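You operate a simulated robot arm through the tools that you are given. There is no shell and no other tool. Be economical: measure what you need, move in short steps, check, and stop when the job is done.

You are at the controls of a simulated robot arm. One attempt, no reset.

JOB
Secure the safety locker for sea.
Fine: black band shut round the red extinguisher, reel lever down with the jackline still in, tee handle pushed down, jacket drawer shut.

Only the result counts: the job must be done as asked and must still hold three seconds after the hand-in. Knocking over, shifting, dropping, spilling or breaking anything else fails it.

ROBOT AND FRAMES
A 6-joint arm with a two-finger parallel gripper on a trunk, on a base that drives. Base frame: it is fixed to the floor where the robot stands at the start and does not move with it; the origin is under the middle of the robot, x ahead of it, y to its left, z up. Units: m, degrees, N and s.
With the tool pointing down near the work surface it reaches from about 0.46 to 0.86 m from the robot's upright axis, wherever it stands. Its first joint turns from -115.0 to 115.0 degrees. Places, roughly: black band [1.1, 0.4, 1.2]; jacket drawer [0.8, 0.1, 0.6]; reel lever [1.2, -0.5, 0.9]; strap buckle [1.3, -0.4, 0.9]; tee handle [0.8, 0.5, 1]. Payload 4.2 kg.
Tool frame: the origin (TCP) lies between the finger pads and is the grasp point; the fingertips stand 0.023 m ahead of it; z points along the fingers, y is the line along which they close. Largest opening 0.094 m; finger width 0.038, thickness 0.01; the body of the gripper, 0.054 by 0.096 m, starts 0.039 m behind the TCP.
Orientation is that of the tool frame in the base frame, as [roll, pitch, yaw] about the fixed x, y, z axes, in that order (R = Rz(yaw) Ry(pitch) Rx(roll)). With the fingers straight down and closing along the base's y, the tool's x points along the base's -x, its y along +y and its z along -z.

CONTROLS
- The arm moves only by the tool drive_tool. Its argument "series" is a list that holds one entry, the list of rows, each a list of 7 numbers: the gripper command, from -1 (fully open) to 1 (shut), values between in proportion, then the shift along the tool's x, y, z in m, then the turn, a rotation vector about the tool's x, y, z in degrees. In form: [[[hand, tx, ty, tz, wx, wy, wz], ...]]. A call has 1 to 10 rows; each row shifts and turns the commanded pose from where the row before left it, along the tool's axes as they then stand. Rows are played at 5 a second. More than 0.05 m and 8.6 degrees between two rows, or a gripper value outside its range, and nothing of the call is played. A pose out of reach is approached as far as the arm can. The call stops where the force on the tool passes 50 N (or 10 N more than at its start, if that is more) or the arm is blocked; 0.2 s more then pass. Each finger travels about 0.108 m/s and halts on what it meets, pressing with about 44 N; the grip force reading is that of the motor and also rises with nothing between the fingers. The clock runs only during rows and for 0.2 s after the last one: add rows that do not move to give the fingers time. It gives the time, the measured TCP pose, the force on the tool (base axes), the opening and the grip force at its end, in the units of the frame above (readings bear some noise), with the torque about the TCP (base axes, N m) and any sound that the robot's microphone picked up.
- Cameras (640 x 400 px; columns grow to the right, rows downward): "scene" is now at [0.2487, 0.2087, 1.4355]; the picture's right is [0.10, -0.99, 0.00], its down [-0.35, -0.04, -0.93] and it looks along [0.93, 0.10, -0.36] (base axes); focal length 214 px, centre (320, 200). "wrist" rides on the gripper at [0.086, 0.016, -0.075] in the tool frame; the picture's right is [-0.18, 0.98, 0.00], its down [-0.58, -0.11, -0.81] and it looks along [-0.79, -0.15, 0.59] (tool axes); focal length 243 px, centre (320, 200). There is no depth. A picture from a camera that has moved, and an enlarged one, comes with that camera's place and axes in the base frame and with its lens. The place of the scene camera against the robot may be out by one fixed shift of up to 0.025 m in any direction.
- grab_frame(camera): a new picture of that camera. It takes no simulated time.
- raise_lower(by): slides the trunk up (or, below 0, down) by that many m; the arm and the scene camera ride with it, the base frame stays. It gives what a move gives, with no picture.
- roll_base(legs): drives the robot by 1 to 6 legs, each [ahead, turn to the left] in m and degrees, along the robot's own axes; the way and the turn of a leg run together, so that a leg with both is an arc; at most 1.5 m and 180 degrees a leg. The arm and the cameras ride along, it lands a little off, and it stops where it bumps. It gives what a move gives.
- head_to(pan, tilt): turns the head with the scene camera to pan (to the left, within 80 degrees either way) and tilt (down, from -29 to 69), counted from straight ahead of the robot. It gives what a move gives.
- close_up(camera, box): a new picture of the part [left, top, right, bottom] of that camera's present view, enlarged. It takes no simulated time.
- job_done(): hands the job in; it is judged then, once.

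Go step by step. Nothing tells you exact positions but the pictures and the camera data: compare them with the known pose of the tool, close in by small moves and look again before you grip or let go. The budget is 120 turns and 98 pictures, counting those below and the enlarged ones. Unless the task says otherwise, let go and move clear before handing in.

The tools are called by a JSON object that holds its "name" and its "arguments". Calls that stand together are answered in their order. drive_tool: Moves the arm, as the interface text tells. Its arguments: {"type":"object","properties":{"series":{"type":"array"}},"required":["series"]} The other tools are called the same way: raise_lower (by) slides the trunk up or down; roll_base (legs) drives the base; head_to (pan, tilt) turns the head that bears the scene camera; grab_frame (camera) takes a picture; close_up (camera, box) takes an enlarged picture of a part of a camera's view; job_done () hands the job in.

At the start:

```text
t: 0.0
position: [0.3399, 0.2575, 1.3602]
tcp_rot: [179.4, 0.3, 178.9]
wrist_force: [19.6, 78.9, 66.8]
wrist_torque: [-6.08, 8.14, -7.6]
width: 0.0939
finger_force: 0.1
trunk travel left (down, up): [-0.747, 0.243]
robot x, y, heading: [-0.002, -0.002, 0.0]
head pan, tilt: [11.5, 15.1]
```

scene: 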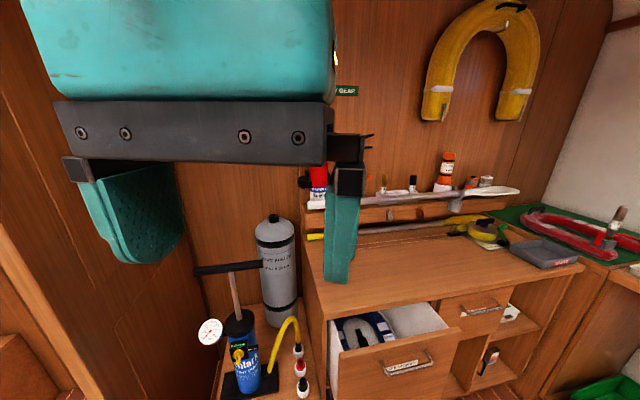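
wrist: 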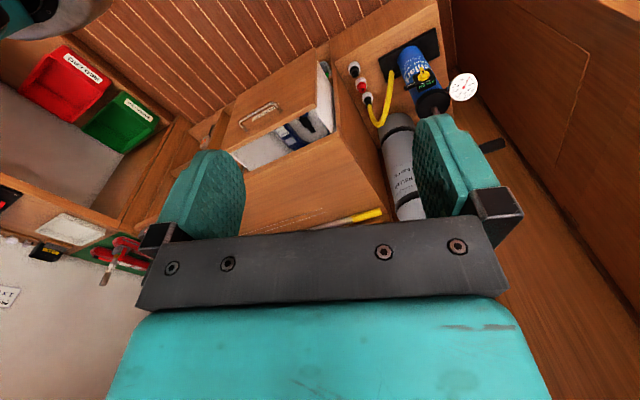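

The arm blocks much of the scene view; I see the open drawer, the pump with its tee handle, and the bench with the reel further right. I'll look round with the head first.

{"name": "head_to", "arguments": {"pan": -25, "tilt": 20}}

{"name": "grab_frame", "arguments": {"camera": "scene"}}

```text
t: 1.0
position: [0.3408, 0.2591, 1.359]
tcp_rot: [179.4, 0.2, 178.9]
wrist_force: [0.5, 0.1, 0.1]
wrist_torque: [0.01, 0.01, 0.0]
width: 0.0939
finger_force: 0.0
trunk travel left (down, up): [-0.747, 0.243]
robot x, y, heading: [0.0001, 0.0004, -0.0]
head pan, tilt: [-25.0, 20.0]
```

```text
95 pictures are left
camera scene: at [0.2407, 0.1597, 1.437], right [-0.42, -0.91, 0.0], down [-0.31, 0.14, -0.94], along [0.85, -0.4, -0.34], focal length 214 px, centre (320, 200)
```

scene: 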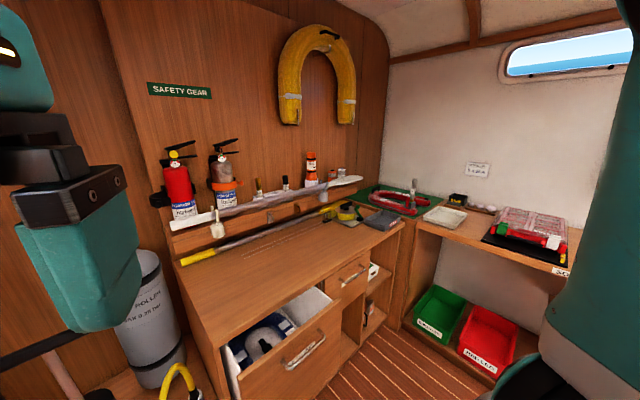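

{"name": "close_up", "arguments": {"camera": "scene", "box": [140, 130, 260, 230]}}

{"name": "close_up", "arguments": {"camera": "scene", "box": [310, 160, 470, 250]}}

{"name": "close_up", "arguments": {"camera": "scene", "box": [200, 250, 400, 400]}}

```text
4.00 times, centred on (200, 180) of scene
camera zoom: at [0.2407, 0.1597, 1.437], right [-0.42, -0.91, 0.0], down [-0.31, 0.14, -0.94], along [0.85, -0.4, -0.34], focal length 858 px, centre (800, 280)
```

zoom: 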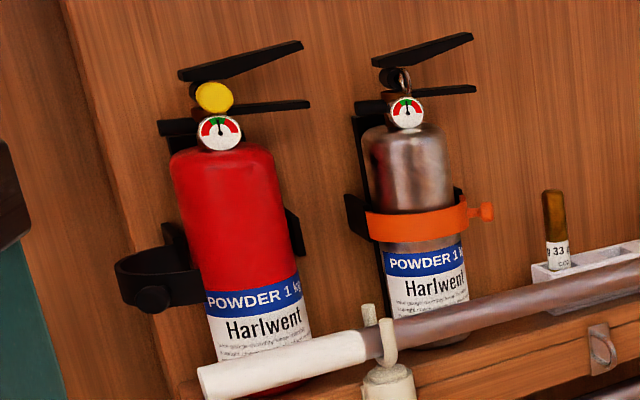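

```text
4.00 times, centred on (390, 205) of scene
camera zoom: at [0.2407, 0.1597, 1.437], right [-0.42, -0.91, 0.0], down [-0.31, 0.14, -0.94], along [0.85, -0.4, -0.34], focal length 858 px, centre (40, 180)
```

zoom: 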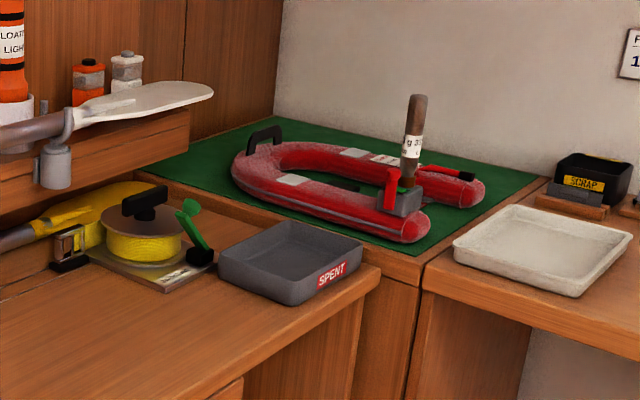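

```text
2.67 times, centred on (300, 325) of scene
camera zoom: at [0.2407, 0.1597, 1.437], right [-0.42, -0.91, 0.0], down [-0.31, 0.14, -0.94], along [0.85, -0.4, -0.34], focal length 572 px, centre (373, -133)
```

zoom: 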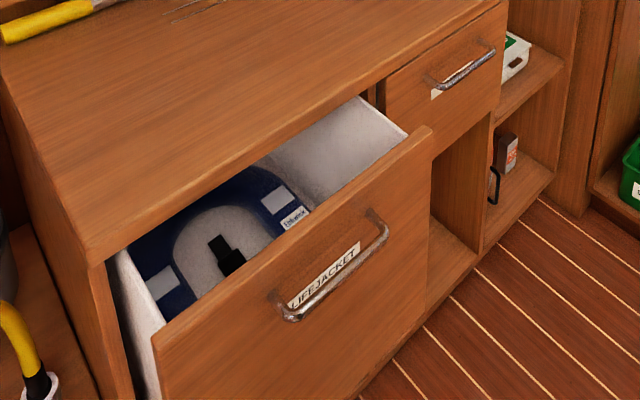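

I see the open band left of the red extinguisher, the green reel lever standing up, and the open lifejacket drawer. Next I look at the pump and at the floor ahead.

{"name": "head_to", "arguments": {"pan": 45, "tilt": 30}}

{"name": "grab_frame", "arguments": {"camera": "scene"}}

{"name": "head_to", "arguments": {"pan": -10, "tilt": 65}}

{"name": "grab_frame", "arguments": {"camera": "scene"}}

```text
t: 2.4
position: [0.3425, 0.26, 1.3568]
tcp_rot: [179.5, 0.4, 177.6]
wrist_force: [-0.6, 90.0, -22.2]
wrist_torque: [-7.05, -2.38, -9.35]
width: 0.0938
finger_force: 0.1
trunk travel left (down, up): [-0.747, 0.243]
robot x, y, heading: [-0.0037, -0.0016, 0.1]
head pan, tilt: [45.0, 30.0]
```

```text
91 pictures are left
camera scene: at [0.2458, 0.217, 1.4245], right [0.2, -0.98, 0.0], down [-0.46, -0.09, -0.89], along [0.87, 0.17, -0.47], focal length 214 px, centre (320, 200)
```

scene: 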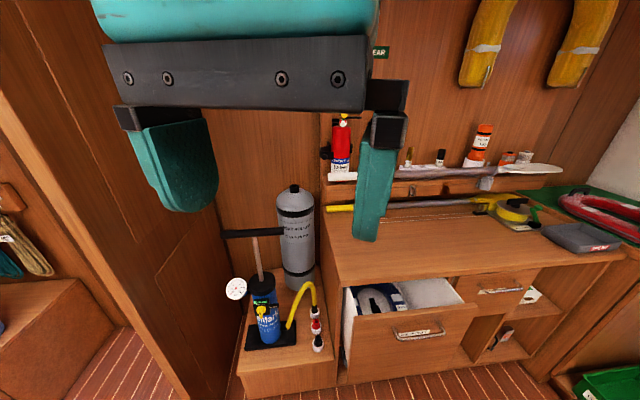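

```text
t: 3.7
position: [0.3402, 0.2583, 1.3595]
tcp_rot: [179.3, 0.2, 178.8]
wrist_force: [0.3, 0.6, -0.5]
wrist_torque: [-0.06, -0.01, -0.01]
width: 0.0939
finger_force: 0.2
trunk travel left (down, up): [-0.747, 0.243]
robot x, y, heading: [-0.0027, -0.0006, 0.3]
head pan, tilt: [-10.0, 65.0]
```

```text
90 pictures are left
camera scene: at [0.2161, 0.1885, 1.3733], right [-0.17, -0.98, 0.0], down [-0.89, 0.16, -0.42], along [0.42, -0.07, -0.91], focal length 214 px, centre (320, 200)
```

scene: 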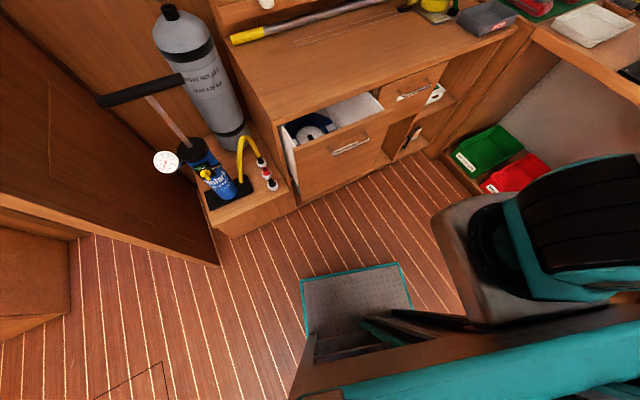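

Geometry: the bench is turned about 18° to the left of my heading, and the arm blocks the head when it pans left. I'll turn to face the bench squarely and bring the arm forward and down a bit.

{"name": "roll_base", "arguments": {"legs": [[0, 18]]}}

{"name": "drive_tool", "arguments": {"series": [[[1, 0, 0.03, -0.04, 0, 0, 0], [1, 0, -0.04, 0, 0, 0, 0], [1, 0, -0.04, 0, 0, 0, 0], [1, 0, -0.04, 0, 0, 0, 0], [1, 0, -0.04, 0, 0, 0, 0], [1, 0, -0.04, 0, 0, 0, 0]]]}}

{"name": "grab_frame", "arguments": {"camera": "scene"}}

```text
t: 5.1
position: [0.2443, 0.3508, 1.3601]
tcp_rot: [179.2, 0.3, -163.2]
wrist_force: [-0.5, 0.2, -0.7]
wrist_torque: [0.0, -0.02, 0.0]
width: 0.0941
finger_force: 0.0
trunk travel left (down, up): [-0.747, 0.243]
robot x, y, heading: [0.0051, -0.0044, 18.1]
head pan, tilt: [-10.0, 65.0]
```

```text
t: 6.5
position: [0.2978, 0.2027, 1.4025]
tcp_rot: [179.3, 0.2, -163.2]
wrist_force: [0.6, 0.2, 0.9]
wrist_torque: [-0.01, 0.03, -0.03]
width: 0.0
finger_force: 42.5
out of reach, approached as far as the arm can: row 6
trunk travel left (down, up): [-0.747, 0.243]
robot x, y, heading: [0.0004, -0.0015, 18.0]
head pan, tilt: [-10.0, 65.0]
```

```text
89 pictures are left
camera scene: at [0.1485, 0.2448, 1.3733], right [0.14, -0.99, 0.0], down [-0.9, -0.13, -0.42], along [0.42, 0.06, -0.91], focal length 214 px, centre (320, 200)
```

scene: 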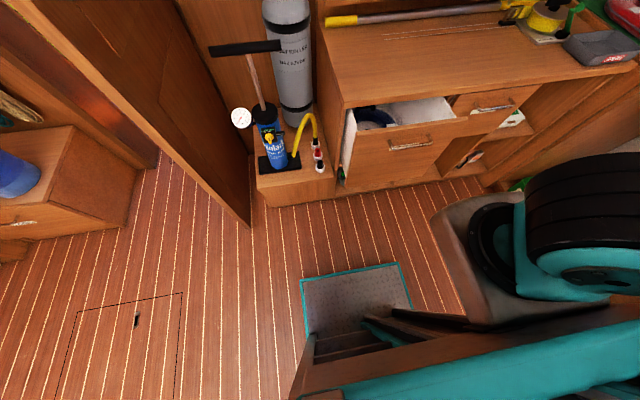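

The arm is free of the head now. I drive ahead 0.15 m and lower the trunk, then check the view for the tee handle.

{"name": "roll_base", "arguments": {"legs": [[0.15, 0]]}}

{"name": "raise_lower", "arguments": {"by": -0.2}}

{"name": "drive_tool", "arguments": {"series": [[[1, -0.05, 0, 0, 0, 0, 0], [1, -0.05, 0, 0, 0, 0, 0], [1, -0.05, 0.02, 0, 0, 0, 0], [1, -0.05, 0.02, 0, 0, 0, 0], [1, -0.05, 0.02, 0, 0, 0, 0], [1, -0.04, 0.02, 0, 0, 0, 0]]]}}

{"name": "head_to", "arguments": {"pan": 10, "tilt": 20}}

{"name": "grab_frame", "arguments": {"camera": "scene"}}

{"name": "grab_frame", "arguments": {"camera": "wrist"}}

```text
t: 7.8
position: [0.4377, 0.2477, 1.402]
tcp_rot: [179.3, 0.3, -163.1]
wrist_force: [0.7, 0.6, 0.9]
wrist_torque: [-0.01, -0.02, -0.03]
width: 0.0001
finger_force: 42.3
trunk travel left (down, up): [-0.747, 0.243]
robot x, y, heading: [0.1409, 0.0444, 17.9]
head pan, tilt: [-10.0, 65.0]
```

```text
t: 10.0
position: [0.4396, 0.2464, 1.2025]
tcp_rot: [179.4, 0.2, -163.1]
wrist_force: [0.2, -0.7, -0.5]
wrist_torque: [0.02, 0.0, 0.0]
width: 0.0
finger_force: 42.5
trunk travel left (down, up): [-0.547, 0.443]
robot x, y, heading: [0.1398, 0.0495, 17.9]
head pan, tilt: [-10.0, 65.0]
```

```text
refused: row 3 steps farther than a row can; nothing moved
```

```text
t: 11.1
position: [0.439, 0.2479, 1.2025]
tcp_rot: [179.4, 0.1, -163.0]
wrist_force: [0.8, 0.9, 0.7]
wrist_torque: [-0.03, -0.01, 0.0]
width: 0.0001
finger_force: 42.7
trunk travel left (down, up): [-0.547, 0.443]
robot x, y, heading: [0.1417, 0.0422, 17.9]
head pan, tilt: [10.0, 20.0]
```

```text
88 pictures are left
camera scene: at [0.3115, 0.3259, 1.2369], right [0.47, -0.88, 0.0], down [-0.3, -0.16, -0.94], along [0.83, 0.44, -0.34], focal length 214 px, centre (320, 200)
```

scene: 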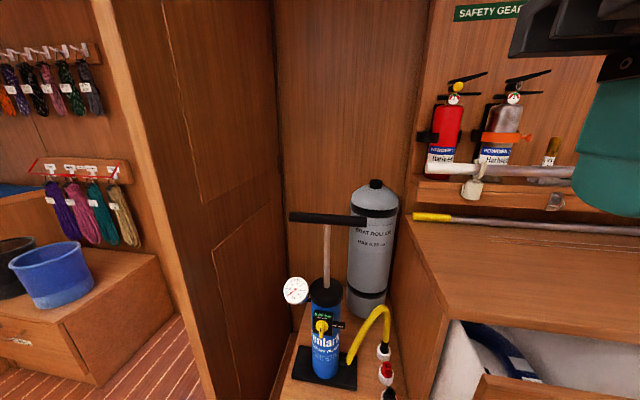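

```text
87 pictures are left
camera wrist: at [0.3516, 0.2368, 1.2774], right [-0.11, 0.99, 0.01], down [0.59, 0.06, 0.81], along [0.8, 0.09, -0.59], focal length 243 px, centre (320, 200)
```

wrist: 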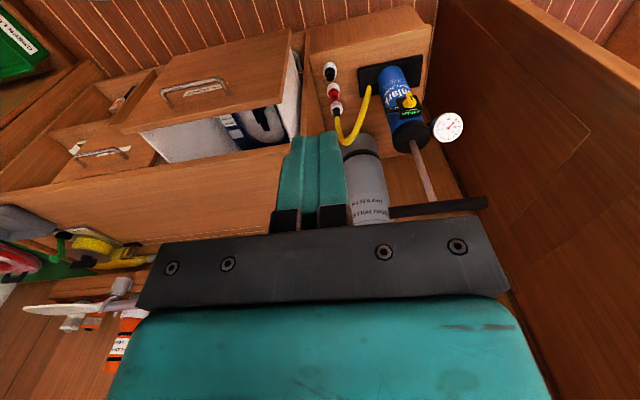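

The tee bar is centred near (0.77, 0.55, 0.98) and runs across the robot's view. I move the closed fingers above it.

{"name": "drive_tool", "arguments": {"series": [[[1, -0.045, 0.02, 0, 0, 0, 0], [1, -0.045, 0.02, 0, 0, 0, 0], [1, -0.045, 0.02, 0, 0, 0, 0], [1, -0.045, 0.02, 0, 0, 0, 0], [1, -0.045, 0.02, 0, 0, 0, 0], [1, -0.045, 0.02, 0, 0, 0, 0], [1, -0.045, 0.02, 0, 0, 0, 0], [1, -0.045, 0.02, 0, 0, 0, 0], [1, -0.045, 0.02, 0.02, 0, 0, 0]]]}}

{"name": "grab_frame", "arguments": {"camera": "scene"}}

{"name": "grab_frame", "arguments": {"camera": "wrist"}}

```text
refused: row 9 steps farther than a row can; nothing moved
```

```text
86 pictures are left
camera scene: at [0.3115, 0.3259, 1.2369], right [0.47, -0.88, 0.0], down [-0.3, -0.16, -0.94], along [0.83, 0.44, -0.34], focal length 214 px, centre (320, 200)
```

scene: 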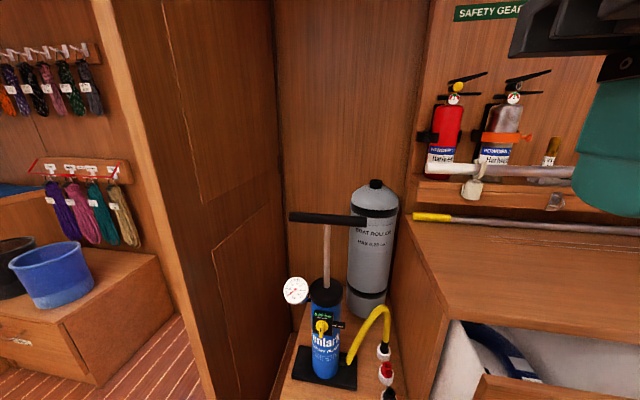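

```text
85 pictures are left
camera wrist: at [0.3516, 0.2368, 1.2774], right [-0.11, 0.99, 0.01], down [0.59, 0.06, 0.81], along [0.8, 0.09, -0.59], focal length 243 px, centre (320, 200)
```

wrist: 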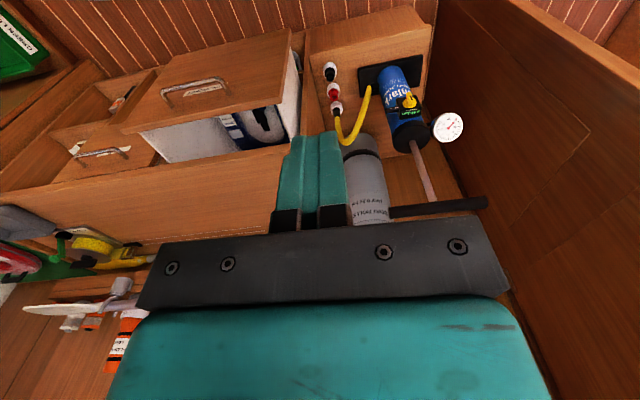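

The last row was too long a step, so nothing moved; I repeat with shorter rows.

{"name": "drive_tool", "arguments": {"series": [[[1, -0.045, 0.02, 0, 0, 0, 0], [1, -0.045, 0.02, 0, 0, 0, 0], [1, -0.045, 0.02, 0, 0, 0, 0], [1, -0.045, 0.02, 0, 0, 0, 0], [1, -0.045, 0.02, 0, 0, 0, 0], [1, -0.045, 0.02, 0, 0, 0, 0], [1, -0.045, 0.02, 0, 0, 0, 0], [1, -0.045, 0.02, 0, 0, 0, 0], [1, -0.045, 0.02, 0.0, 0, 0, 0], [1, 0, 0, 0.04, 0, 0, 0]]]}}

```text
t: 13.3
position: [0.7137, 0.4599, 1.1162]
tcp_rot: [179.4, 0.2, -163.1]
wrist_force: [-1.0, 0.2, 0.0]
wrist_torque: [0.01, -0.02, -0.03]
width: 0.0001
finger_force: 42.7
out of reach, approached as far as the arm can: row 7, 8, 9
trunk travel left (down, up): [-0.547, 0.443]
robot x, y, heading: [0.1413, 0.0449, 17.8]
head pan, tilt: [10.0, 20.0]
```

The arm came up short of the tee. I look at where it stands.

{"name": "grab_frame", "arguments": {"camera": "scene"}}

{"name": "grab_frame", "arguments": {"camera": "wrist"}}

```text
84 pictures are left
camera scene: at [0.3114, 0.3259, 1.237], right [0.47, -0.88, 0.0], down [-0.3, -0.16, -0.94], along [0.83, 0.44, -0.34], focal length 214 px, centre (320, 200)
```

scene: 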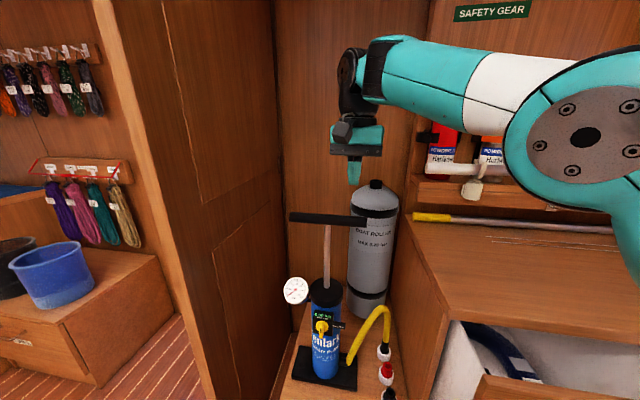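

```text
83 pictures are left
camera wrist: at [0.6263, 0.4492, 1.1921], right [-0.11, 0.99, 0.01], down [0.59, 0.06, 0.81], along [0.8, 0.09, -0.59], focal length 243 px, centre (320, 200)
```

wrist: 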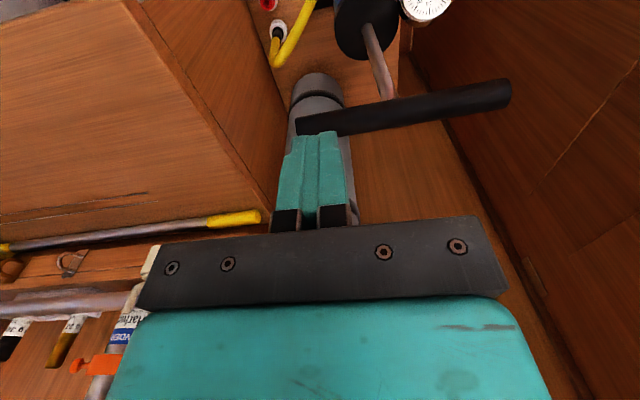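

The scene camera reads about 0.025 m high; the tee's shaft is at about (0.767, 0.54, 0.97), which is 0.08 ahead and 0.06 left of the fingers. I cover that with the base.

{"name": "roll_base", "arguments": {"legs": [[0.075, 5]]}}

{"name": "grab_frame", "arguments": {"camera": "wrist"}}

```text
t: 14.4
position: [0.7453, 0.5361, 1.118]
tcp_rot: [179.3, 0.2, -158.0]
wrist_force: [0.2, 0.5, 0.0]
wrist_torque: [0.0, 0.0, -0.02]
width: 0.0
finger_force: 42.1
trunk travel left (down, up): [-0.547, 0.443]
robot x, y, heading: [0.2103, 0.0721, 22.7]
head pan, tilt: [10.0, 20.0]
```

```text
82 pictures are left
camera wrist: at [0.6601, 0.5164, 1.1923], right [-0.2, 0.98, 0.01], down [0.58, 0.11, 0.81], along [0.79, 0.16, -0.59], focal length 243 px, centre (320, 200)
```

wrist: 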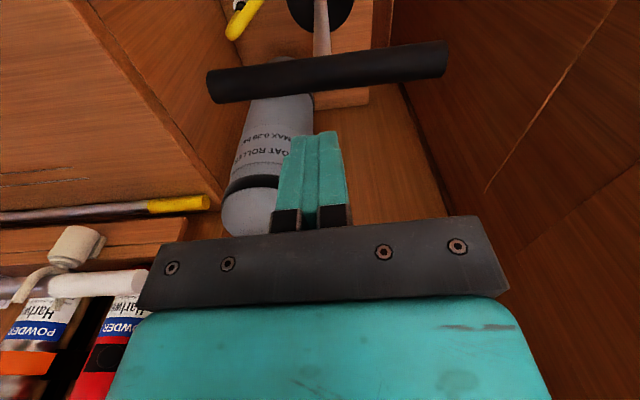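

The shaft is now about 0.02 m ahead of the fingers. I shift onto it and descend to touch.

{"name": "drive_tool", "arguments": {"series": [[[1, -0.019, -0.003, 0, 0, 0, 0], [1, 0, 0, 0.04, 0, 0, 0], [1, 0, 0, 0.03, 0, 0, 0], [1, 0, 0, 0.02, 0, 0, 0], [1, 0, 0, 0.01, 0, 0, 0], [1, 0, 0, 0.01, 0, 0, 0], [1, 0, 0, 0.01, 0, 0, 0], [1, 0, 0, 0.01, 0, 0, 0]]]}}

{"name": "grab_frame", "arguments": {"camera": "wrist"}}

```text
t: 16.2
position: [0.7647, 0.5406, 0.9867]
tcp_rot: [179.4, 0.1, -158.1]
wrist_force: [-1.0, 0.0, -0.4]
wrist_torque: [0.02, 0.0, -0.02]
width: 0.0002
finger_force: 41.9
trunk travel left (down, up): [-0.547, 0.443]
robot x, y, heading: [0.2093, 0.0711, 22.9]
head pan, tilt: [10.0, 20.0]
```

```text
81 pictures are left
camera wrist: at [0.6791, 0.5213, 1.0617], right [-0.2, 0.98, 0.01], down [0.58, 0.11, 0.81], along [0.79, 0.16, -0.59], focal length 243 px, centre (320, 200)
```

wrist: 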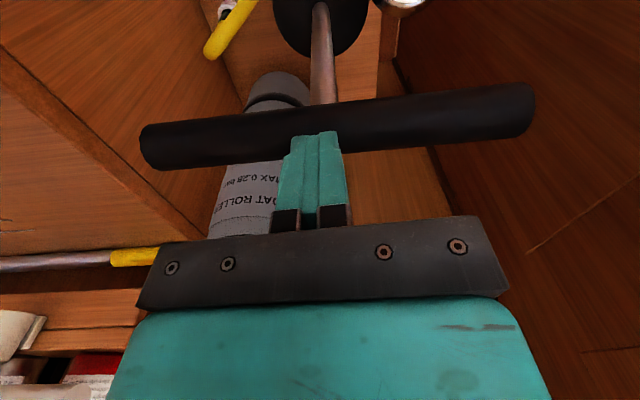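

The tip stands right above the bar at its middle. I push down.

{"name": "drive_tool", "arguments": {"series": [[[1, 0, 0, 0.01, 0, 0, 0], [1, 0, 0, 0.01, 0, 0, 0], [1, 0, 0, 0.01, 0, 0, 0], [1, 0, 0, 0.015, 0, 0, 0], [1, 0, 0, 0.015, 0, 0, 0], [1, 0, 0, 0.015, 0, 0, 0], [1, 0, 0, 0.015, 0, 0, 0]]]}}

{"name": "grab_frame", "arguments": {"camera": "wrist"}}

```text
t: 17.8
position: [0.7799, 0.5644, 0.9098]
tcp_rot: [179.5, 0.0, -158.2]
wrist_force: [0.8, -0.1, -0.2]
wrist_torque: [0.02, -0.02, -0.03]
width: 0.0001
finger_force: 42.7
out of reach, approached as far as the arm can: row 2, 3, 4, 5, 6, 7
trunk travel left (down, up): [-0.547, 0.443]
robot x, y, heading: [0.2104, 0.0744, 23.3]
head pan, tilt: [10.0, 20.0]
```

```text
80 pictures are left
camera wrist: at [0.6934, 0.5456, 0.9837], right [-0.2, 0.98, 0.01], down [0.58, 0.11, 0.81], along [0.79, 0.16, -0.59], focal length 243 px, centre (320, 200)
```

wrist: 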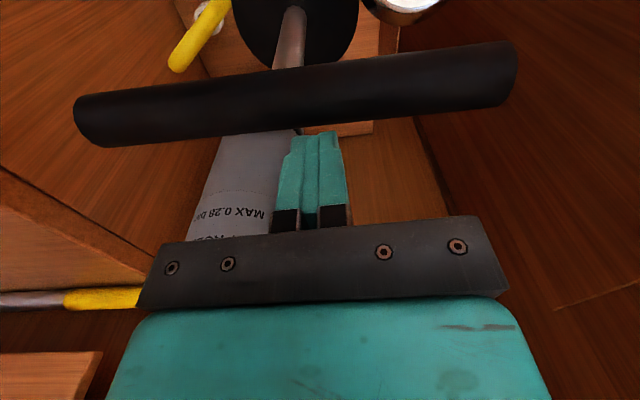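

The bar went down about 0.09 m, but the arm ran out of reach and slid sideways. I lift a little, then will use the trunk for height.

{"name": "drive_tool", "arguments": {"series": [[[1, 0, 0, -0.03, 0, 0, 0], [1, 0, 0, -0.03, 0, 0, 0], [1, 0, 0, 0, 0, 0, 0]]]}}

{"name": "grab_frame", "arguments": {"camera": "scene"}}

```text
t: 18.6
position: [0.779, 0.5614, 0.9672]
tcp_rot: [179.3, 0.1, -157.9]
wrist_force: [-0.7, -1.0, 0.2]
wrist_torque: [0.02, -0.02, 0.01]
width: 0.0001
finger_force: 42.5
trunk travel left (down, up): [-0.547, 0.443]
robot x, y, heading: [0.216, 0.0706, 22.9]
head pan, tilt: [10.0, 20.0]
```

```text
79 pictures are left
camera scene: at [0.3576, 0.3659, 1.2369], right [0.54, -0.84, 0.0], down [-0.29, -0.19, -0.94], along [0.79, 0.51, -0.34], focal length 214 px, centre (320, 200)
```

scene: 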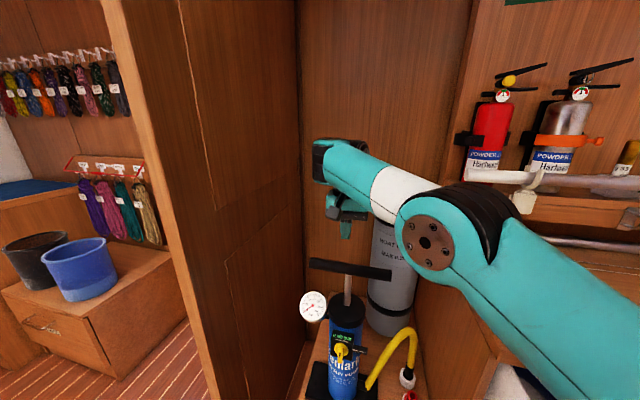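

{"name": "drive_tool", "arguments": {"series": [[[1, 0.026, -0.01, 0, 0, 0, 0], [1, 0, 0, 0, 0, 0, 0]]]}}

{"name": "raise_lower", "arguments": {"by": -0.045}}

{"name": "grab_frame", "arguments": {"camera": "wrist"}}

```text
t: 19.2
position: [0.7613, 0.5474, 0.9703]
tcp_rot: [179.5, 0.0, -158.0]
wrist_force: [0.3, -0.4, 0.2]
wrist_torque: [0.03, -0.01, 0.0]
width: 0.0002
finger_force: 42.4
out of reach, approached as far as the arm can: row 1
trunk travel left (down, up): [-0.547, 0.443]
robot x, y, heading: [0.2109, 0.0703, 23.1]
head pan, tilt: [10.0, 20.0]
```

```text
t: 20.1
position: [0.7601, 0.5482, 0.9248]
tcp_rot: [179.5, 0.1, -158.0]
wrist_force: [0.7, 1.1, 0.9]
wrist_torque: [-0.01, -0.02, 0.0]
width: 0.0
finger_force: 42.0
trunk travel left (down, up): [-0.502, 0.488]
robot x, y, heading: [0.2128, 0.0733, 22.9]
head pan, tilt: [10.0, 20.0]
```

```text
78 pictures are left
camera wrist: at [0.675, 0.5292, 1.0008], right [-0.2, 0.98, 0.01], down [0.58, 0.11, 0.81], along [0.79, 0.16, -0.59], focal length 243 px, centre (320, 200)
```

wrist: 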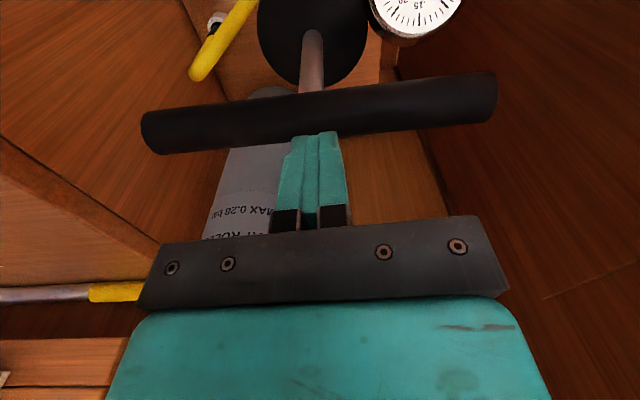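

The tip is about 9 mm beyond the bar's centre. I nudge back and lower the trunk onto it.

{"name": "drive_tool", "arguments": {"series": [[[1, 0.009, -0.005, 0, 0, 0, 0], [1, 0, 0, 0, 0, 0, 0]]]}}

{"name": "raise_lower", "arguments": {"by": -0.05}}

{"name": "grab_frame", "arguments": {"camera": "wrist"}}

```text
t: 20.6
position: [0.7592, 0.5461, 0.9299]
tcp_rot: [179.6, -0.1, -158.1]
wrist_force: [0.7, 0.0, -0.1]
wrist_torque: [0.01, -0.03, -0.01]
width: 0.0
finger_force: 42.3
out of reach, approached as far as the arm can: row 1
trunk travel left (down, up): [-0.502, 0.488]
robot x, y, heading: [0.2118, 0.0713, 23.0]
head pan, tilt: [10.0, 20.0]
```

```text
t: 21.6
position: [0.7574, 0.5455, 0.879]
tcp_rot: [179.6, 0.0, -158.1]
wrist_force: [0.4, -0.4, -1.1]
wrist_torque: [0.01, 0.04, 0.03]
width: 0.0001
finger_force: 42.2
trunk travel left (down, up): [-0.452, 0.538]
robot x, y, heading: [0.2121, 0.0695, 22.9]
head pan, tilt: [10.0, 20.0]
```

```text
77 pictures are left
camera wrist: at [0.6728, 0.5275, 0.9549], right [-0.2, 0.98, 0.01], down [0.58, 0.11, 0.8], along [0.79, 0.16, -0.59], focal length 243 px, centre (320, 200)
```

wrist: 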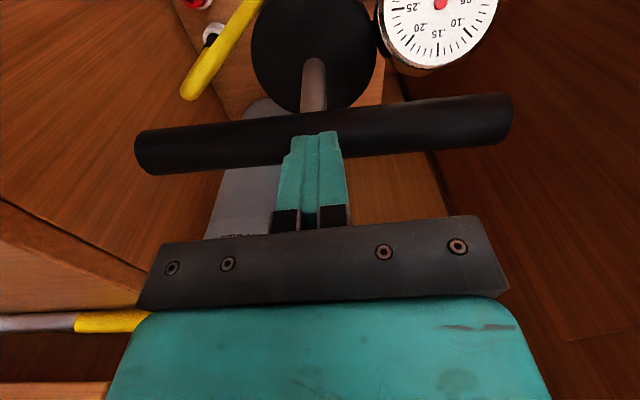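

The bar is directly under the tip. I keep lowering the trunk.

{"name": "raise_lower", "arguments": {"by": -0.05}}

{"name": "grab_frame", "arguments": {"camera": "wrist"}}

```text
t: 22.3
position: [0.7591, 0.5466, 0.8478]
tcp_rot: [178.7, 0.9, -158.2]
wrist_force: [-7.1, -7.1, 15.3]
wrist_torque: [-0.23, 0.08, -0.12]
width: 0.0
finger_force: 41.9
trunk travel left (down, up): [-0.411, 0.579]
robot x, y, heading: [0.2148, 0.0756, 23.0]
head pan, tilt: [10.0, 20.0]
stopped: the force on the tool passed its limit at 66 N (the readings are from after the stop); the commanded pose is now the measured one
```

```text
76 pictures are left
camera wrist: at [0.6722, 0.5261, 0.9229], right [-0.19, 0.98, 0.03], down [0.57, 0.09, 0.81], along [0.79, 0.17, -0.58], focal length 243 px, centre (320, 200)
```

wrist: 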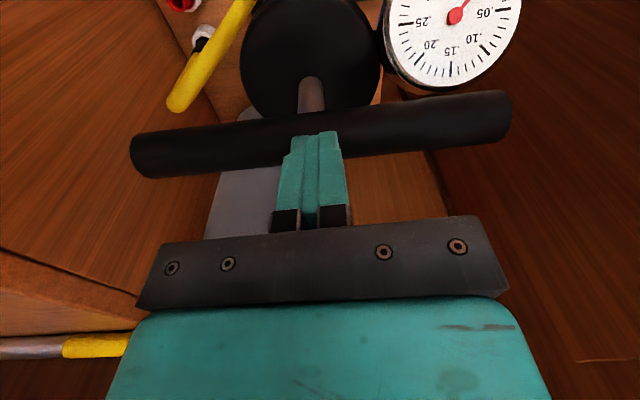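

The push stopped at 66 N; I check whether the handle has bottomed.

{"name": "close_up", "arguments": {"camera": "scene", "box": [280, 180, 440, 340]}}

```text
2.50 times, centred on (360, 260) of scene
camera zoom: at [0.357, 0.3651, 1.1006], right [0.54, -0.84, 0.0], down [-0.29, -0.19, -0.94], along [0.79, 0.51, -0.34], focal length 536 px, centre (220, 50)
```

zoom: 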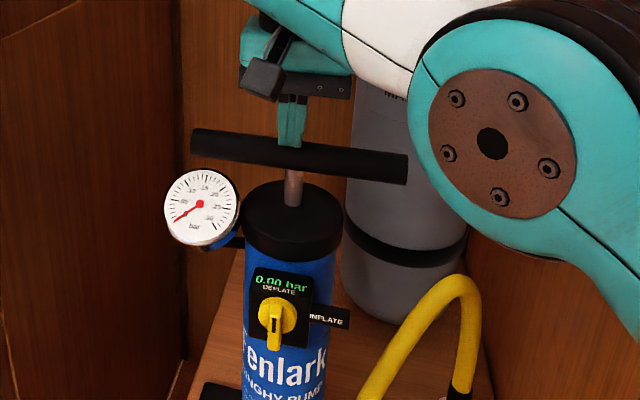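

About 3 cm of rod still shows, so I push on in a small step.

{"name": "raise_lower", "arguments": {"by": -0.015}}

{"name": "raise_lower", "arguments": {"by": -0.015}}

{"name": "close_up", "arguments": {"camera": "scene", "box": [280, 180, 440, 340]}}

```text
t: 22.7
position: [0.759, 0.5457, 0.8487]
tcp_rot: [178.1, 1.6, -158.2]
wrist_force: [-6.4, -8.0, 15.5]
wrist_torque: [-0.23, 0.09, -0.08]
width: 0.0
finger_force: 42.7
trunk travel left (down, up): [-0.405, 0.585]
robot x, y, heading: [0.21, 0.0753, 22.9]
head pan, tilt: [10.0, 20.0]
stopped: the force on the tool passed its limit at 61 N (the readings are from after the stop); the commanded pose is now the measured one
```

```text
t: 23.1
position: [0.7593, 0.5452, 0.8488]
tcp_rot: [177.4, 2.1, -158.3]
wrist_force: [-6.2, -6.0, 16.0]
wrist_torque: [-0.2, 0.1, -0.06]
width: 0.0
finger_force: 43.3
trunk travel left (down, up): [-0.398, 0.592]
robot x, y, heading: [0.2097, 0.0702, 22.8]
head pan, tilt: [10.0, 20.0]
stopped: the force on the tool passed its limit at 60 N (the readings are from after the stop); the commanded pose is now the measured one
```

```text
2.50 times, centred on (360, 260) of scene
camera zoom: at [0.357, 0.3651, 1.0876], right [0.54, -0.84, 0.0], down [-0.29, -0.19, -0.94], along [0.79, 0.51, -0.34], focal length 536 px, centre (220, 50)
```

zoom: 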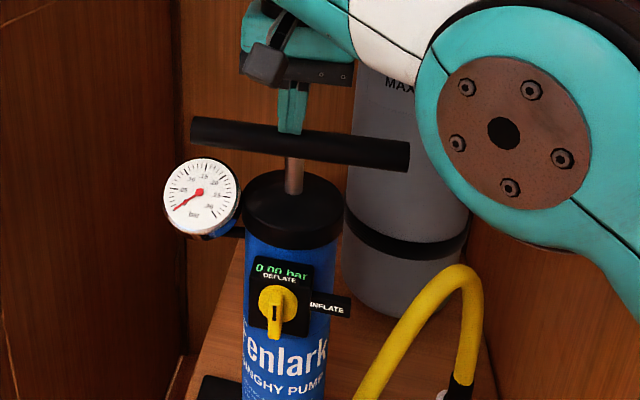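

The handle no longer moves at 60 N, so it looks bottomed. I lift off and see whether it stays down.

{"name": "raise_lower", "arguments": {"by": 0.12}}

{"name": "close_up", "arguments": {"camera": "scene", "box": [280, 180, 440, 340]}}

{"name": "grab_frame", "arguments": {"camera": "wrist"}}

```text
t: 24.6
position: [0.7599, 0.5472, 0.9665]
tcp_rot: [177.8, 2.1, -158.3]
wrist_force: [0.7, -0.8, -0.1]
wrist_torque: [0.02, 0.0, 0.01]
width: 0.0001
finger_force: 42.5
trunk travel left (down, up): [-0.518, 0.472]
robot x, y, heading: [0.2127, 0.0729, 23.0]
head pan, tilt: [10.0, 20.0]
```

```text
2.50 times, centred on (360, 260) of scene
camera zoom: at [0.3576, 0.3657, 1.2077], right [0.54, -0.84, 0.0], down [-0.29, -0.19, -0.94], along [0.79, 0.51, -0.34], focal length 536 px, centre (220, 50)
```

zoom: 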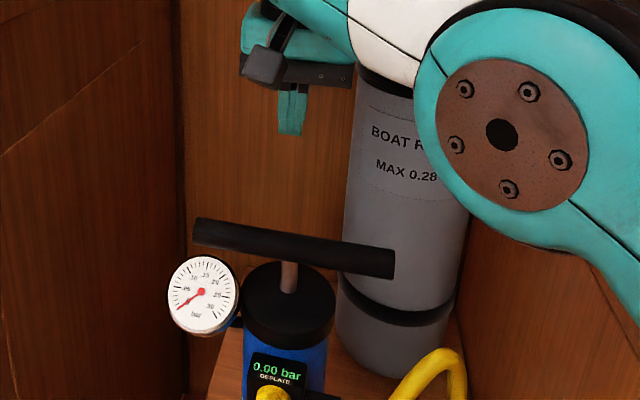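

```text
72 pictures are left
camera wrist: at [0.6726, 0.5255, 1.0394], right [-0.19, 0.98, 0.05], down [0.57, 0.07, 0.82], along [0.8, 0.19, -0.57], focal length 243 px, centre (320, 200)
```

wrist: 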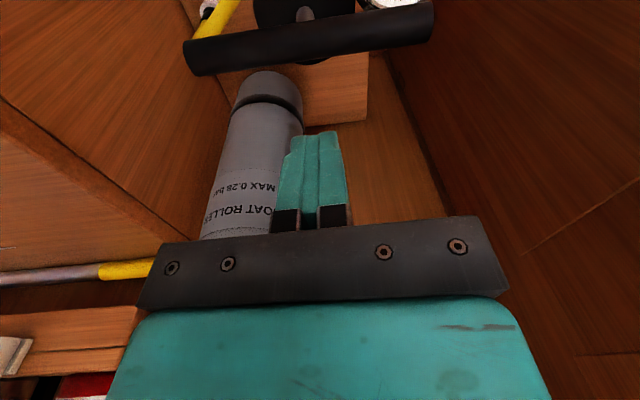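

The handle stays down at its stop. Next is the drawer: I back off slightly, turn square to the bench and look.

{"name": "roll_base", "arguments": {"legs": [[-0.1, -5]]}}

{"name": "drive_tool", "arguments": {"series": [[[1, 0.035, -0.03, 0, 0, 0, 0], [1, 0.035, -0.03, 0, 0, 0, 0], [1, 0.01, -0.045, 0, 0, 0, 0], [1, 0.01, -0.045, 0, 0, 0, 0], [1, 0.0, -0.045, 0, 0, 0, 0], [1, 0.0, -0.045, 0, 0, 0, 0], [1, 0.0, -0.045, 0, 0, 0, 0]]]}}

{"name": "grab_frame", "arguments": {"camera": "wrist"}}

{"name": "grab_frame", "arguments": {"camera": "scene"}}

```text
t: 25.8
position: [0.7062, 0.4622, 0.9661]
tcp_rot: [177.7, 2.1, -163.2]
wrist_force: [-0.1, -0.2, -0.5]
wrist_torque: [-0.01, 0.0, 0.0]
width: 0.0001
finger_force: 42.1
trunk travel left (down, up): [-0.518, 0.472]
robot x, y, heading: [0.1197, 0.0357, 17.8]
head pan, tilt: [10.0, 20.0]
```

```text
t: 27.4
position: [0.7871, 0.2605, 1.058]
tcp_rot: [177.8, 2.0, -163.2]
wrist_force: [0.1, -0.8, 0.4]
wrist_torque: [0.0, -0.01, 0.0]
width: 0.0
finger_force: 42.7
out of reach, approached as far as the arm can: row 1, 2, 3, 4, 5, 6, 7
trunk travel left (down, up): [-0.518, 0.472]
robot x, y, heading: [0.1172, 0.0364, 17.7]
head pan, tilt: [10.0, 20.0]
```

```text
71 pictures are left
camera wrist: at [0.6988, 0.2458, 1.1302], right [-0.11, 0.99, 0.04], down [0.57, 0.03, 0.82], along [0.81, 0.12, -0.57], focal length 243 px, centre (320, 200)
```

wrist: 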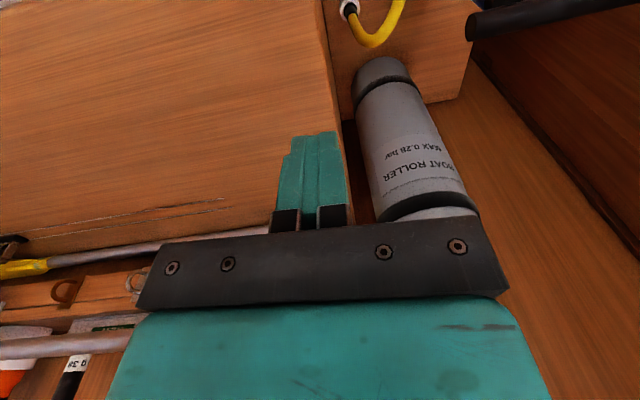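

```text
70 pictures are left
camera scene: at [0.2879, 0.3173, 1.2077], right [0.47, -0.88, 0.0], down [-0.3, -0.16, -0.94], along [0.83, 0.44, -0.34], focal length 214 px, centre (320, 200)
```

scene: 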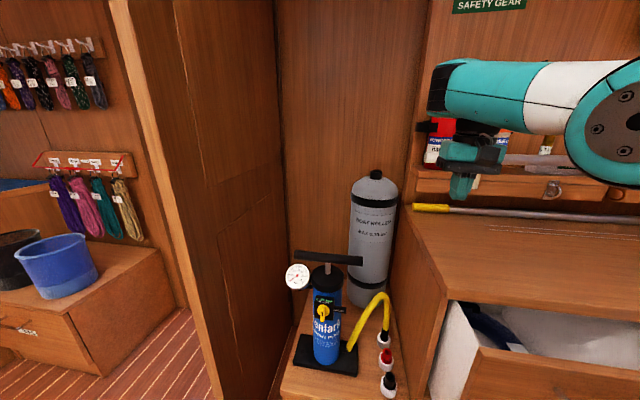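

The arm slid outward and up when asked for a pose it could not make. I test pulling it straight back at this height.

{"name": "drive_tool", "arguments": {"series": [[[1, 0.04, 0, 0, 0, 0, 0], [1, 0.04, 0, 0, 0, 0, 0], [1, 0.04, 0, 0, 0, 0, 0], [1, 0, 0, 0, 0, 0, 0]]]}}

```text
t: 28.4
position: [0.7016, 0.2437, 1.1119]
tcp_rot: [177.9, 1.9, -163.2]
wrist_force: [-0.4, -0.1, -0.4]
wrist_torque: [-0.04, 0.05, 0.0]
width: 0.0
finger_force: 42.7
out of reach, approached as far as the arm can: row 1, 2, 3
trunk travel left (down, up): [-0.518, 0.472]
robot x, y, heading: [0.1183, 0.0389, 17.9]
head pan, tilt: [10.0, 20.0]
```

The arm has an inner limit that loosens with height over the trunk, so low work needs a low trunk. I pull the tool in and up a little, then lower the trunk towards the drawer.

{"name": "drive_tool", "arguments": {"series": [[[1, 0, 0, -0.03, 0, 0, 0], [1, 0.04, 0, -0.01, 0, 0, 0], [1, 0.04, -0.02, 0, 0, 0, 0], [1, 0.04, -0.02, 0, 0, 0, 0], [1, 0.03, -0.03, 0, 0, 0, 0], [1, 0, -0.03, 0, 0, 0, 0], [1, 0, -0.03, 0, 0, 0, 0]]]}}

{"name": "head_to", "arguments": {"pan": -10, "tilt": 40}}

{"name": "grab_frame", "arguments": {"camera": "scene"}}

{"name": "grab_frame", "arguments": {"camera": "wrist"}}

```text
t: 30.0
position: [0.5975, 0.0728, 1.1449]
tcp_rot: [177.7, 1.9, -163.2]
wrist_force: [-0.1, 0.7, -0.5]
wrist_torque: [-0.02, 0.0, 0.03]
width: 0.0
finger_force: 42.9
out of reach, approached as far as the arm can: row 6
trunk travel left (down, up): [-0.518, 0.472]
robot x, y, heading: [0.1148, 0.0342, 18.2]
head pan, tilt: [10.0, 20.0]
```

```text
t: 30.8
position: [0.5978, 0.073, 1.1454]
tcp_rot: [177.7, 2.1, -163.2]
wrist_force: [0.7, -0.2, -0.5]
wrist_torque: [-0.01, 0.0, 0.0]
width: 0.0
finger_force: 42.6
trunk travel left (down, up): [-0.518, 0.472]
robot x, y, heading: [0.1173, 0.0372, 17.9]
head pan, tilt: [-10.0, 40.0]
```

```text
69 pictures are left
camera scene: at [0.2901, 0.2851, 1.1764], right [0.14, -0.99, 0.0], down [-0.64, -0.09, -0.77], along [0.76, 0.11, -0.64], focal length 214 px, centre (320, 200)
```

scene: 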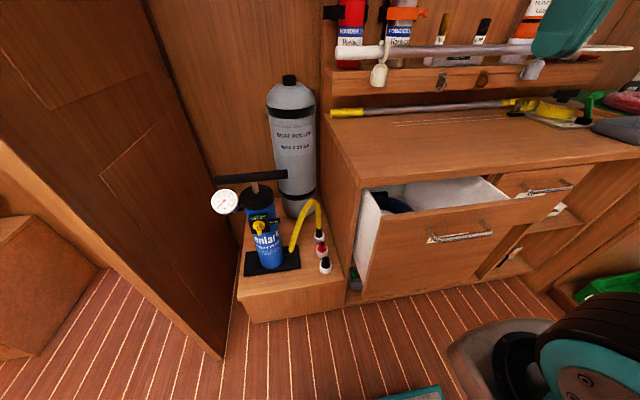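

```text
68 pictures are left
camera wrist: at [0.5091, 0.0595, 1.2182], right [-0.11, 0.99, 0.05], down [0.57, 0.02, 0.82], along [0.81, 0.12, -0.57], focal length 243 px, centre (320, 200)
```

wrist: 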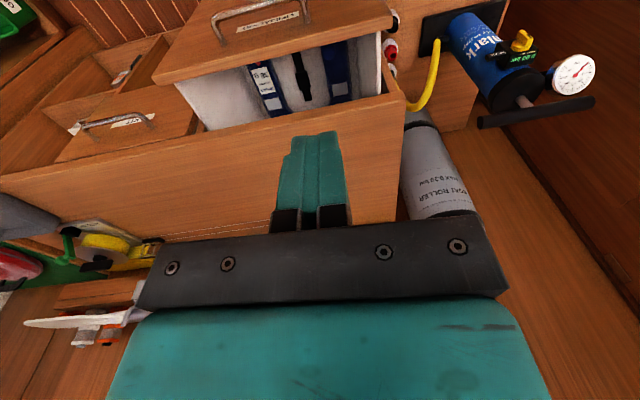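

Bench top is at z ≈ 0.825, its left front corner at (0.737, 0.254); the drawer handle is near (0.67, 0.0, 0.72), about 0.11 m out. I place the tool in front of the handle, high up, before lowering the trunk.

{"name": "drive_tool", "arguments": {"series": [[[1, 0.01, -0.04, 0, 0, 0, 0], [1, 0.01, -0.045, 0, 0, 0, 0], [1, 0, 0, 0, 0, 0, 0]]]}}

{"name": "raise_lower", "arguments": {"by": -0.25}}

{"name": "grab_frame", "arguments": {"camera": "wrist"}}

{"name": "grab_frame", "arguments": {"camera": "scene"}}

```text
t: 31.6
position: [0.6012, -0.0141, 1.1424]
tcp_rot: [177.7, 2.0, -163.2]
wrist_force: [-0.1, 0.4, -0.4]
wrist_torque: [0.01, -0.01, 0.0]
width: 0.0
finger_force: 42.2
trunk travel left (down, up): [-0.518, 0.472]
robot x, y, heading: [0.1195, 0.0363, 17.8]
head pan, tilt: [-10.0, 40.0]
```

```text
t: 34.2
position: [0.6016, -0.0138, 0.892]
tcp_rot: [177.6, 1.8, -163.2]
wrist_force: [-0.5, 0.5, 0.0]
wrist_torque: [0.0, 0.0, -0.03]
width: 0.0
finger_force: 42.5
trunk travel left (down, up): [-0.268, 0.722]
robot x, y, heading: [0.1156, 0.0361, 18.2]
head pan, tilt: [-10.0, 40.0]
```

```text
67 pictures are left
camera wrist: at [0.5134, -0.0274, 0.9649], right [-0.11, 0.99, 0.05], down [0.57, 0.02, 0.82], along [0.81, 0.12, -0.57], focal length 243 px, centre (320, 200)
```

wrist: 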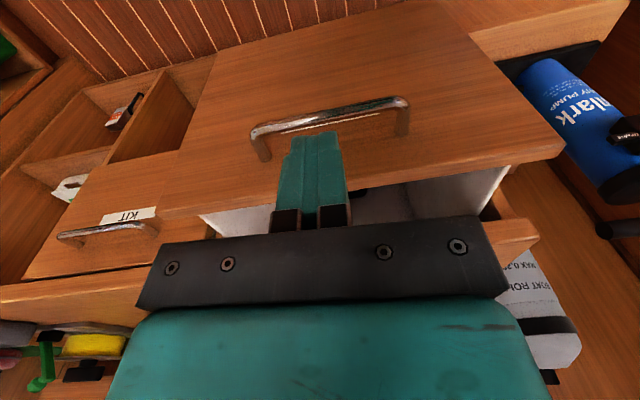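

```text
66 pictures are left
camera scene: at [0.29, 0.2851, 0.9264], right [0.14, -0.99, 0.0], down [-0.64, -0.09, -0.77], along [0.76, 0.11, -0.64], focal length 214 px, centre (320, 200)
```

scene: 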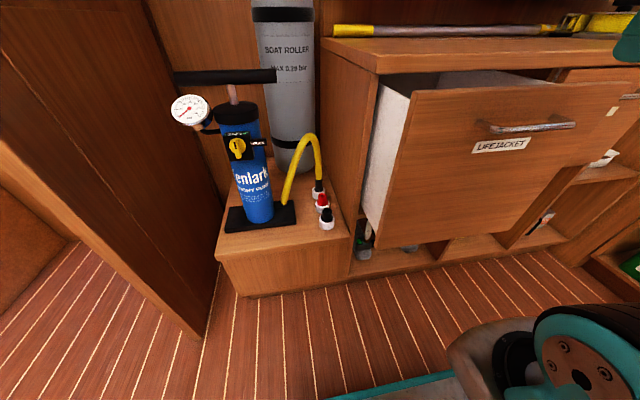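

The handle is at about (0.66, 0.01, 0.76), right in front of the fingers. I lower the trunk 0.127 and push forward.

{"name": "raise_lower", "arguments": {"by": -0.127}}

{"name": "drive_tool", "arguments": {"series": [[[1, -0.02, 0, 0, 0, 0, 0], [1, -0.02, 0, 0, 0, 0, 0], [1, -0.02, 0, 0, 0, 0, 0], [1, -0.02, 0, 0, 0, 0, 0], [1, -0.02, 0, 0, 0, 0, 0]]]}}

{"name": "grab_frame", "arguments": {"camera": "scene"}}

```text
t: 35.7
position: [0.6031, -0.0148, 0.7653]
tcp_rot: [177.7, 2.0, -163.2]
wrist_force: [0.0, -1.2, -0.7]
wrist_torque: [0.0, -0.03, 0.01]
width: 0.0001
finger_force: 42.6
trunk travel left (down, up): [-0.141, 0.849]
robot x, y, heading: [0.1166, 0.0376, 18.1]
head pan, tilt: [-10.0, 40.0]
```

```text
t: 36.9
position: [0.6996, 0.0155, 0.7688]
tcp_rot: [177.7, 2.0, -163.3]
wrist_force: [-0.4, 0.7, -0.4]
wrist_torque: [-0.03, -0.02, -0.03]
width: 0.0003
finger_force: 42.4
trunk travel left (down, up): [-0.141, 0.849]
robot x, y, heading: [0.1155, 0.0355, 18.0]
head pan, tilt: [-10.0, 40.0]
```

```text
65 pictures are left
camera scene: at [0.29, 0.2851, 0.7993], right [0.14, -0.99, 0.0], down [-0.64, -0.09, -0.77], along [0.76, 0.11, -0.64], focal length 214 px, centre (320, 200)
```

scene: 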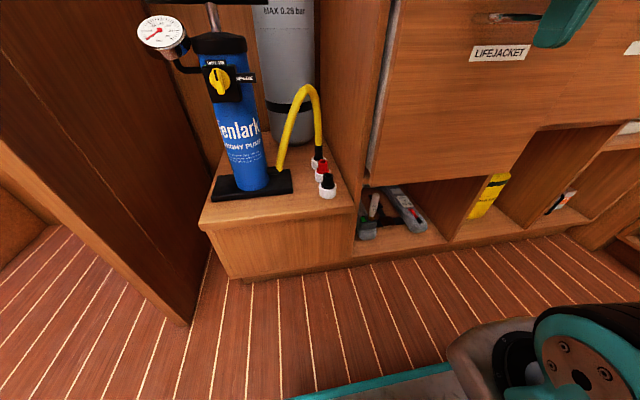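

The fingers are on the handle and the drawer is closing. I push on until it stops.

{"name": "drive_tool", "arguments": {"series": [[[1, -0.015, 0, 0, 0, 0, 0], [1, -0.015, 0, 0, 0, 0, 0], [1, -0.015, 0, 0, 0, 0, 0], [1, -0.015, 0, 0, 0, 0, 0], [1, -0.01, 0, 0, 0, 0, 0], [1, -0.01, 0, 0, 0, 0, 0]]]}}

{"name": "head_to", "arguments": {"pan": -10, "tilt": 10}}

{"name": "grab_frame", "arguments": {"camera": "scene"}}

{"name": "grab_frame", "arguments": {"camera": "wrist"}}

```text
t: 37.7
position: [0.7319, 0.0246, 0.7694]
tcp_rot: [176.9, 1.2, -163.7]
wrist_force: [-19.8, -5.0, -0.1]
wrist_torque: [0.04, -0.16, 0.29]
width: 0.0
finger_force: 42.4
trunk travel left (down, up): [-0.141, 0.849]
robot x, y, heading: [0.1141, 0.036, 17.8]
head pan, tilt: [-10.0, 40.0]
stopped in row 3: the force on the tool passed its limit at 83 N (the readings are from after the stop); the commanded pose is now the measured one
```

```text
t: 38.7
position: [0.7315, 0.0239, 0.7699]
tcp_rot: [177.0, 1.2, -163.5]
wrist_force: [-37.1, -11.8, 0.0]
wrist_torque: [0.09, -0.3, 0.44]
width: 0.0001
finger_force: 42.6
trunk travel left (down, up): [-0.141, 0.849]
robot x, y, heading: [0.1165, 0.0372, 18.1]
head pan, tilt: [-10.0, 10.0]
```

```text
64 pictures are left
camera scene: at [0.2971, 0.2856, 0.8472], right [0.14, -0.99, 0.0], down [-0.17, -0.02, -0.98], along [0.98, 0.14, -0.17], focal length 214 px, centre (320, 200)
```

scene: 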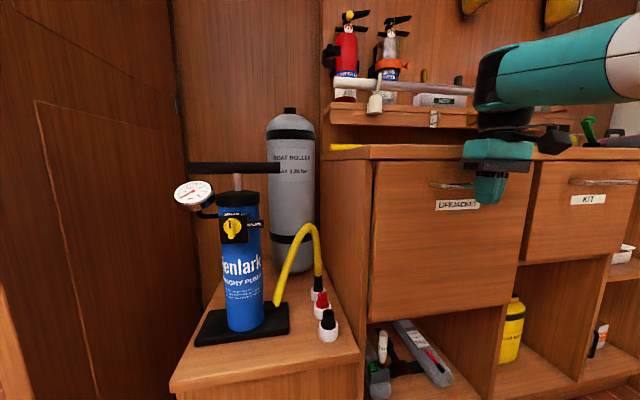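

```text
63 pictures are left
camera wrist: at [0.6446, 0.0105, 0.8441], right [-0.1, 0.99, 0.06], down [0.58, 0.01, 0.81], along [0.81, 0.11, -0.58], focal length 243 px, centre (320, 200)
```

wrist: 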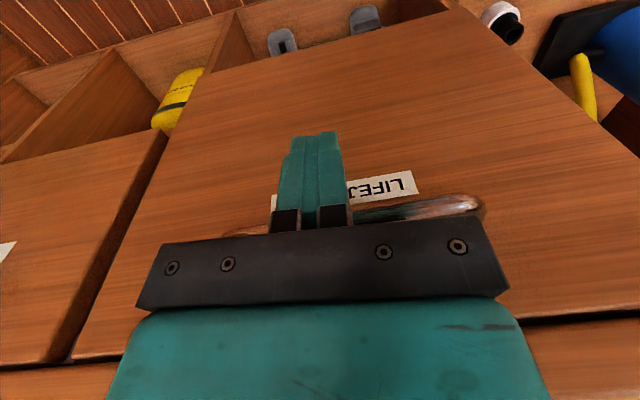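

The drawer meets its stop and looks flush with its neighbour. I back the tool off and look again from higher up.

{"name": "drive_tool", "arguments": {"series": [[[1, 0.04, 0, 0, 0, 0, 0], [1, 0.04, 0, 0, 0, 0, 0], [1, 0.04, 0, 0, 0, 0, 0], [1, 0, 0, 0, 0, 0, 0]]]}}

{"name": "raise_lower", "arguments": {"by": 0.4}}

{"name": "head_to", "arguments": {"pan": -15, "tilt": 40}}

{"name": "grab_frame", "arguments": {"camera": "scene"}}

```text
t: 39.7
position: [0.619, -0.0089, 0.7675]
tcp_rot: [177.1, 1.3, -163.5]
wrist_force: [0.7, -0.8, -0.1]
wrist_torque: [-0.05, 0.0, 0.0]
width: 0.0
finger_force: 42.2
trunk travel left (down, up): [-0.141, 0.849]
robot x, y, heading: [0.1179, 0.0402, 18.1]
head pan, tilt: [-10.0, 10.0]
```

```text
t: 43.5
position: [0.6189, -0.009, 1.1667]
tcp_rot: [177.0, 1.3, -163.6]
wrist_force: [0.1, 0.1, -0.1]
wrist_torque: [0.0, 0.03, 0.01]
width: 0.0
finger_force: 42.4
trunk travel left (down, up): [-0.541, 0.449]
robot x, y, heading: [0.1183, 0.0344, 18.1]
head pan, tilt: [-10.0, 10.0]
```

```text
t: 44.5
position: [0.6189, -0.0075, 1.168]
tcp_rot: [177.0, 1.2, -163.5]
wrist_force: [-0.2, -0.3, -0.6]
wrist_torque: [0.02, 0.01, 0.03]
width: 0.0003
finger_force: 43.1
trunk travel left (down, up): [-0.541, 0.449]
robot x, y, heading: [0.119, 0.0342, 18.0]
head pan, tilt: [-15.0, 40.0]
```

```text
62 pictures are left
camera scene: at [0.2908, 0.2775, 1.1994], right [0.05, -1.0, 0.0], down [-0.64, -0.03, -0.77], along [0.77, 0.04, -0.64], focal length 214 px, centre (320, 200)
```

scene: 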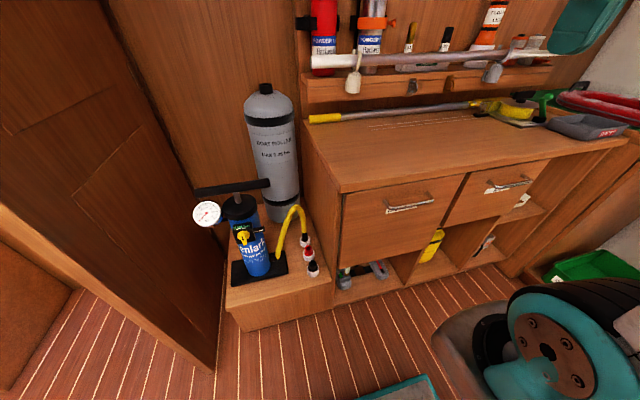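

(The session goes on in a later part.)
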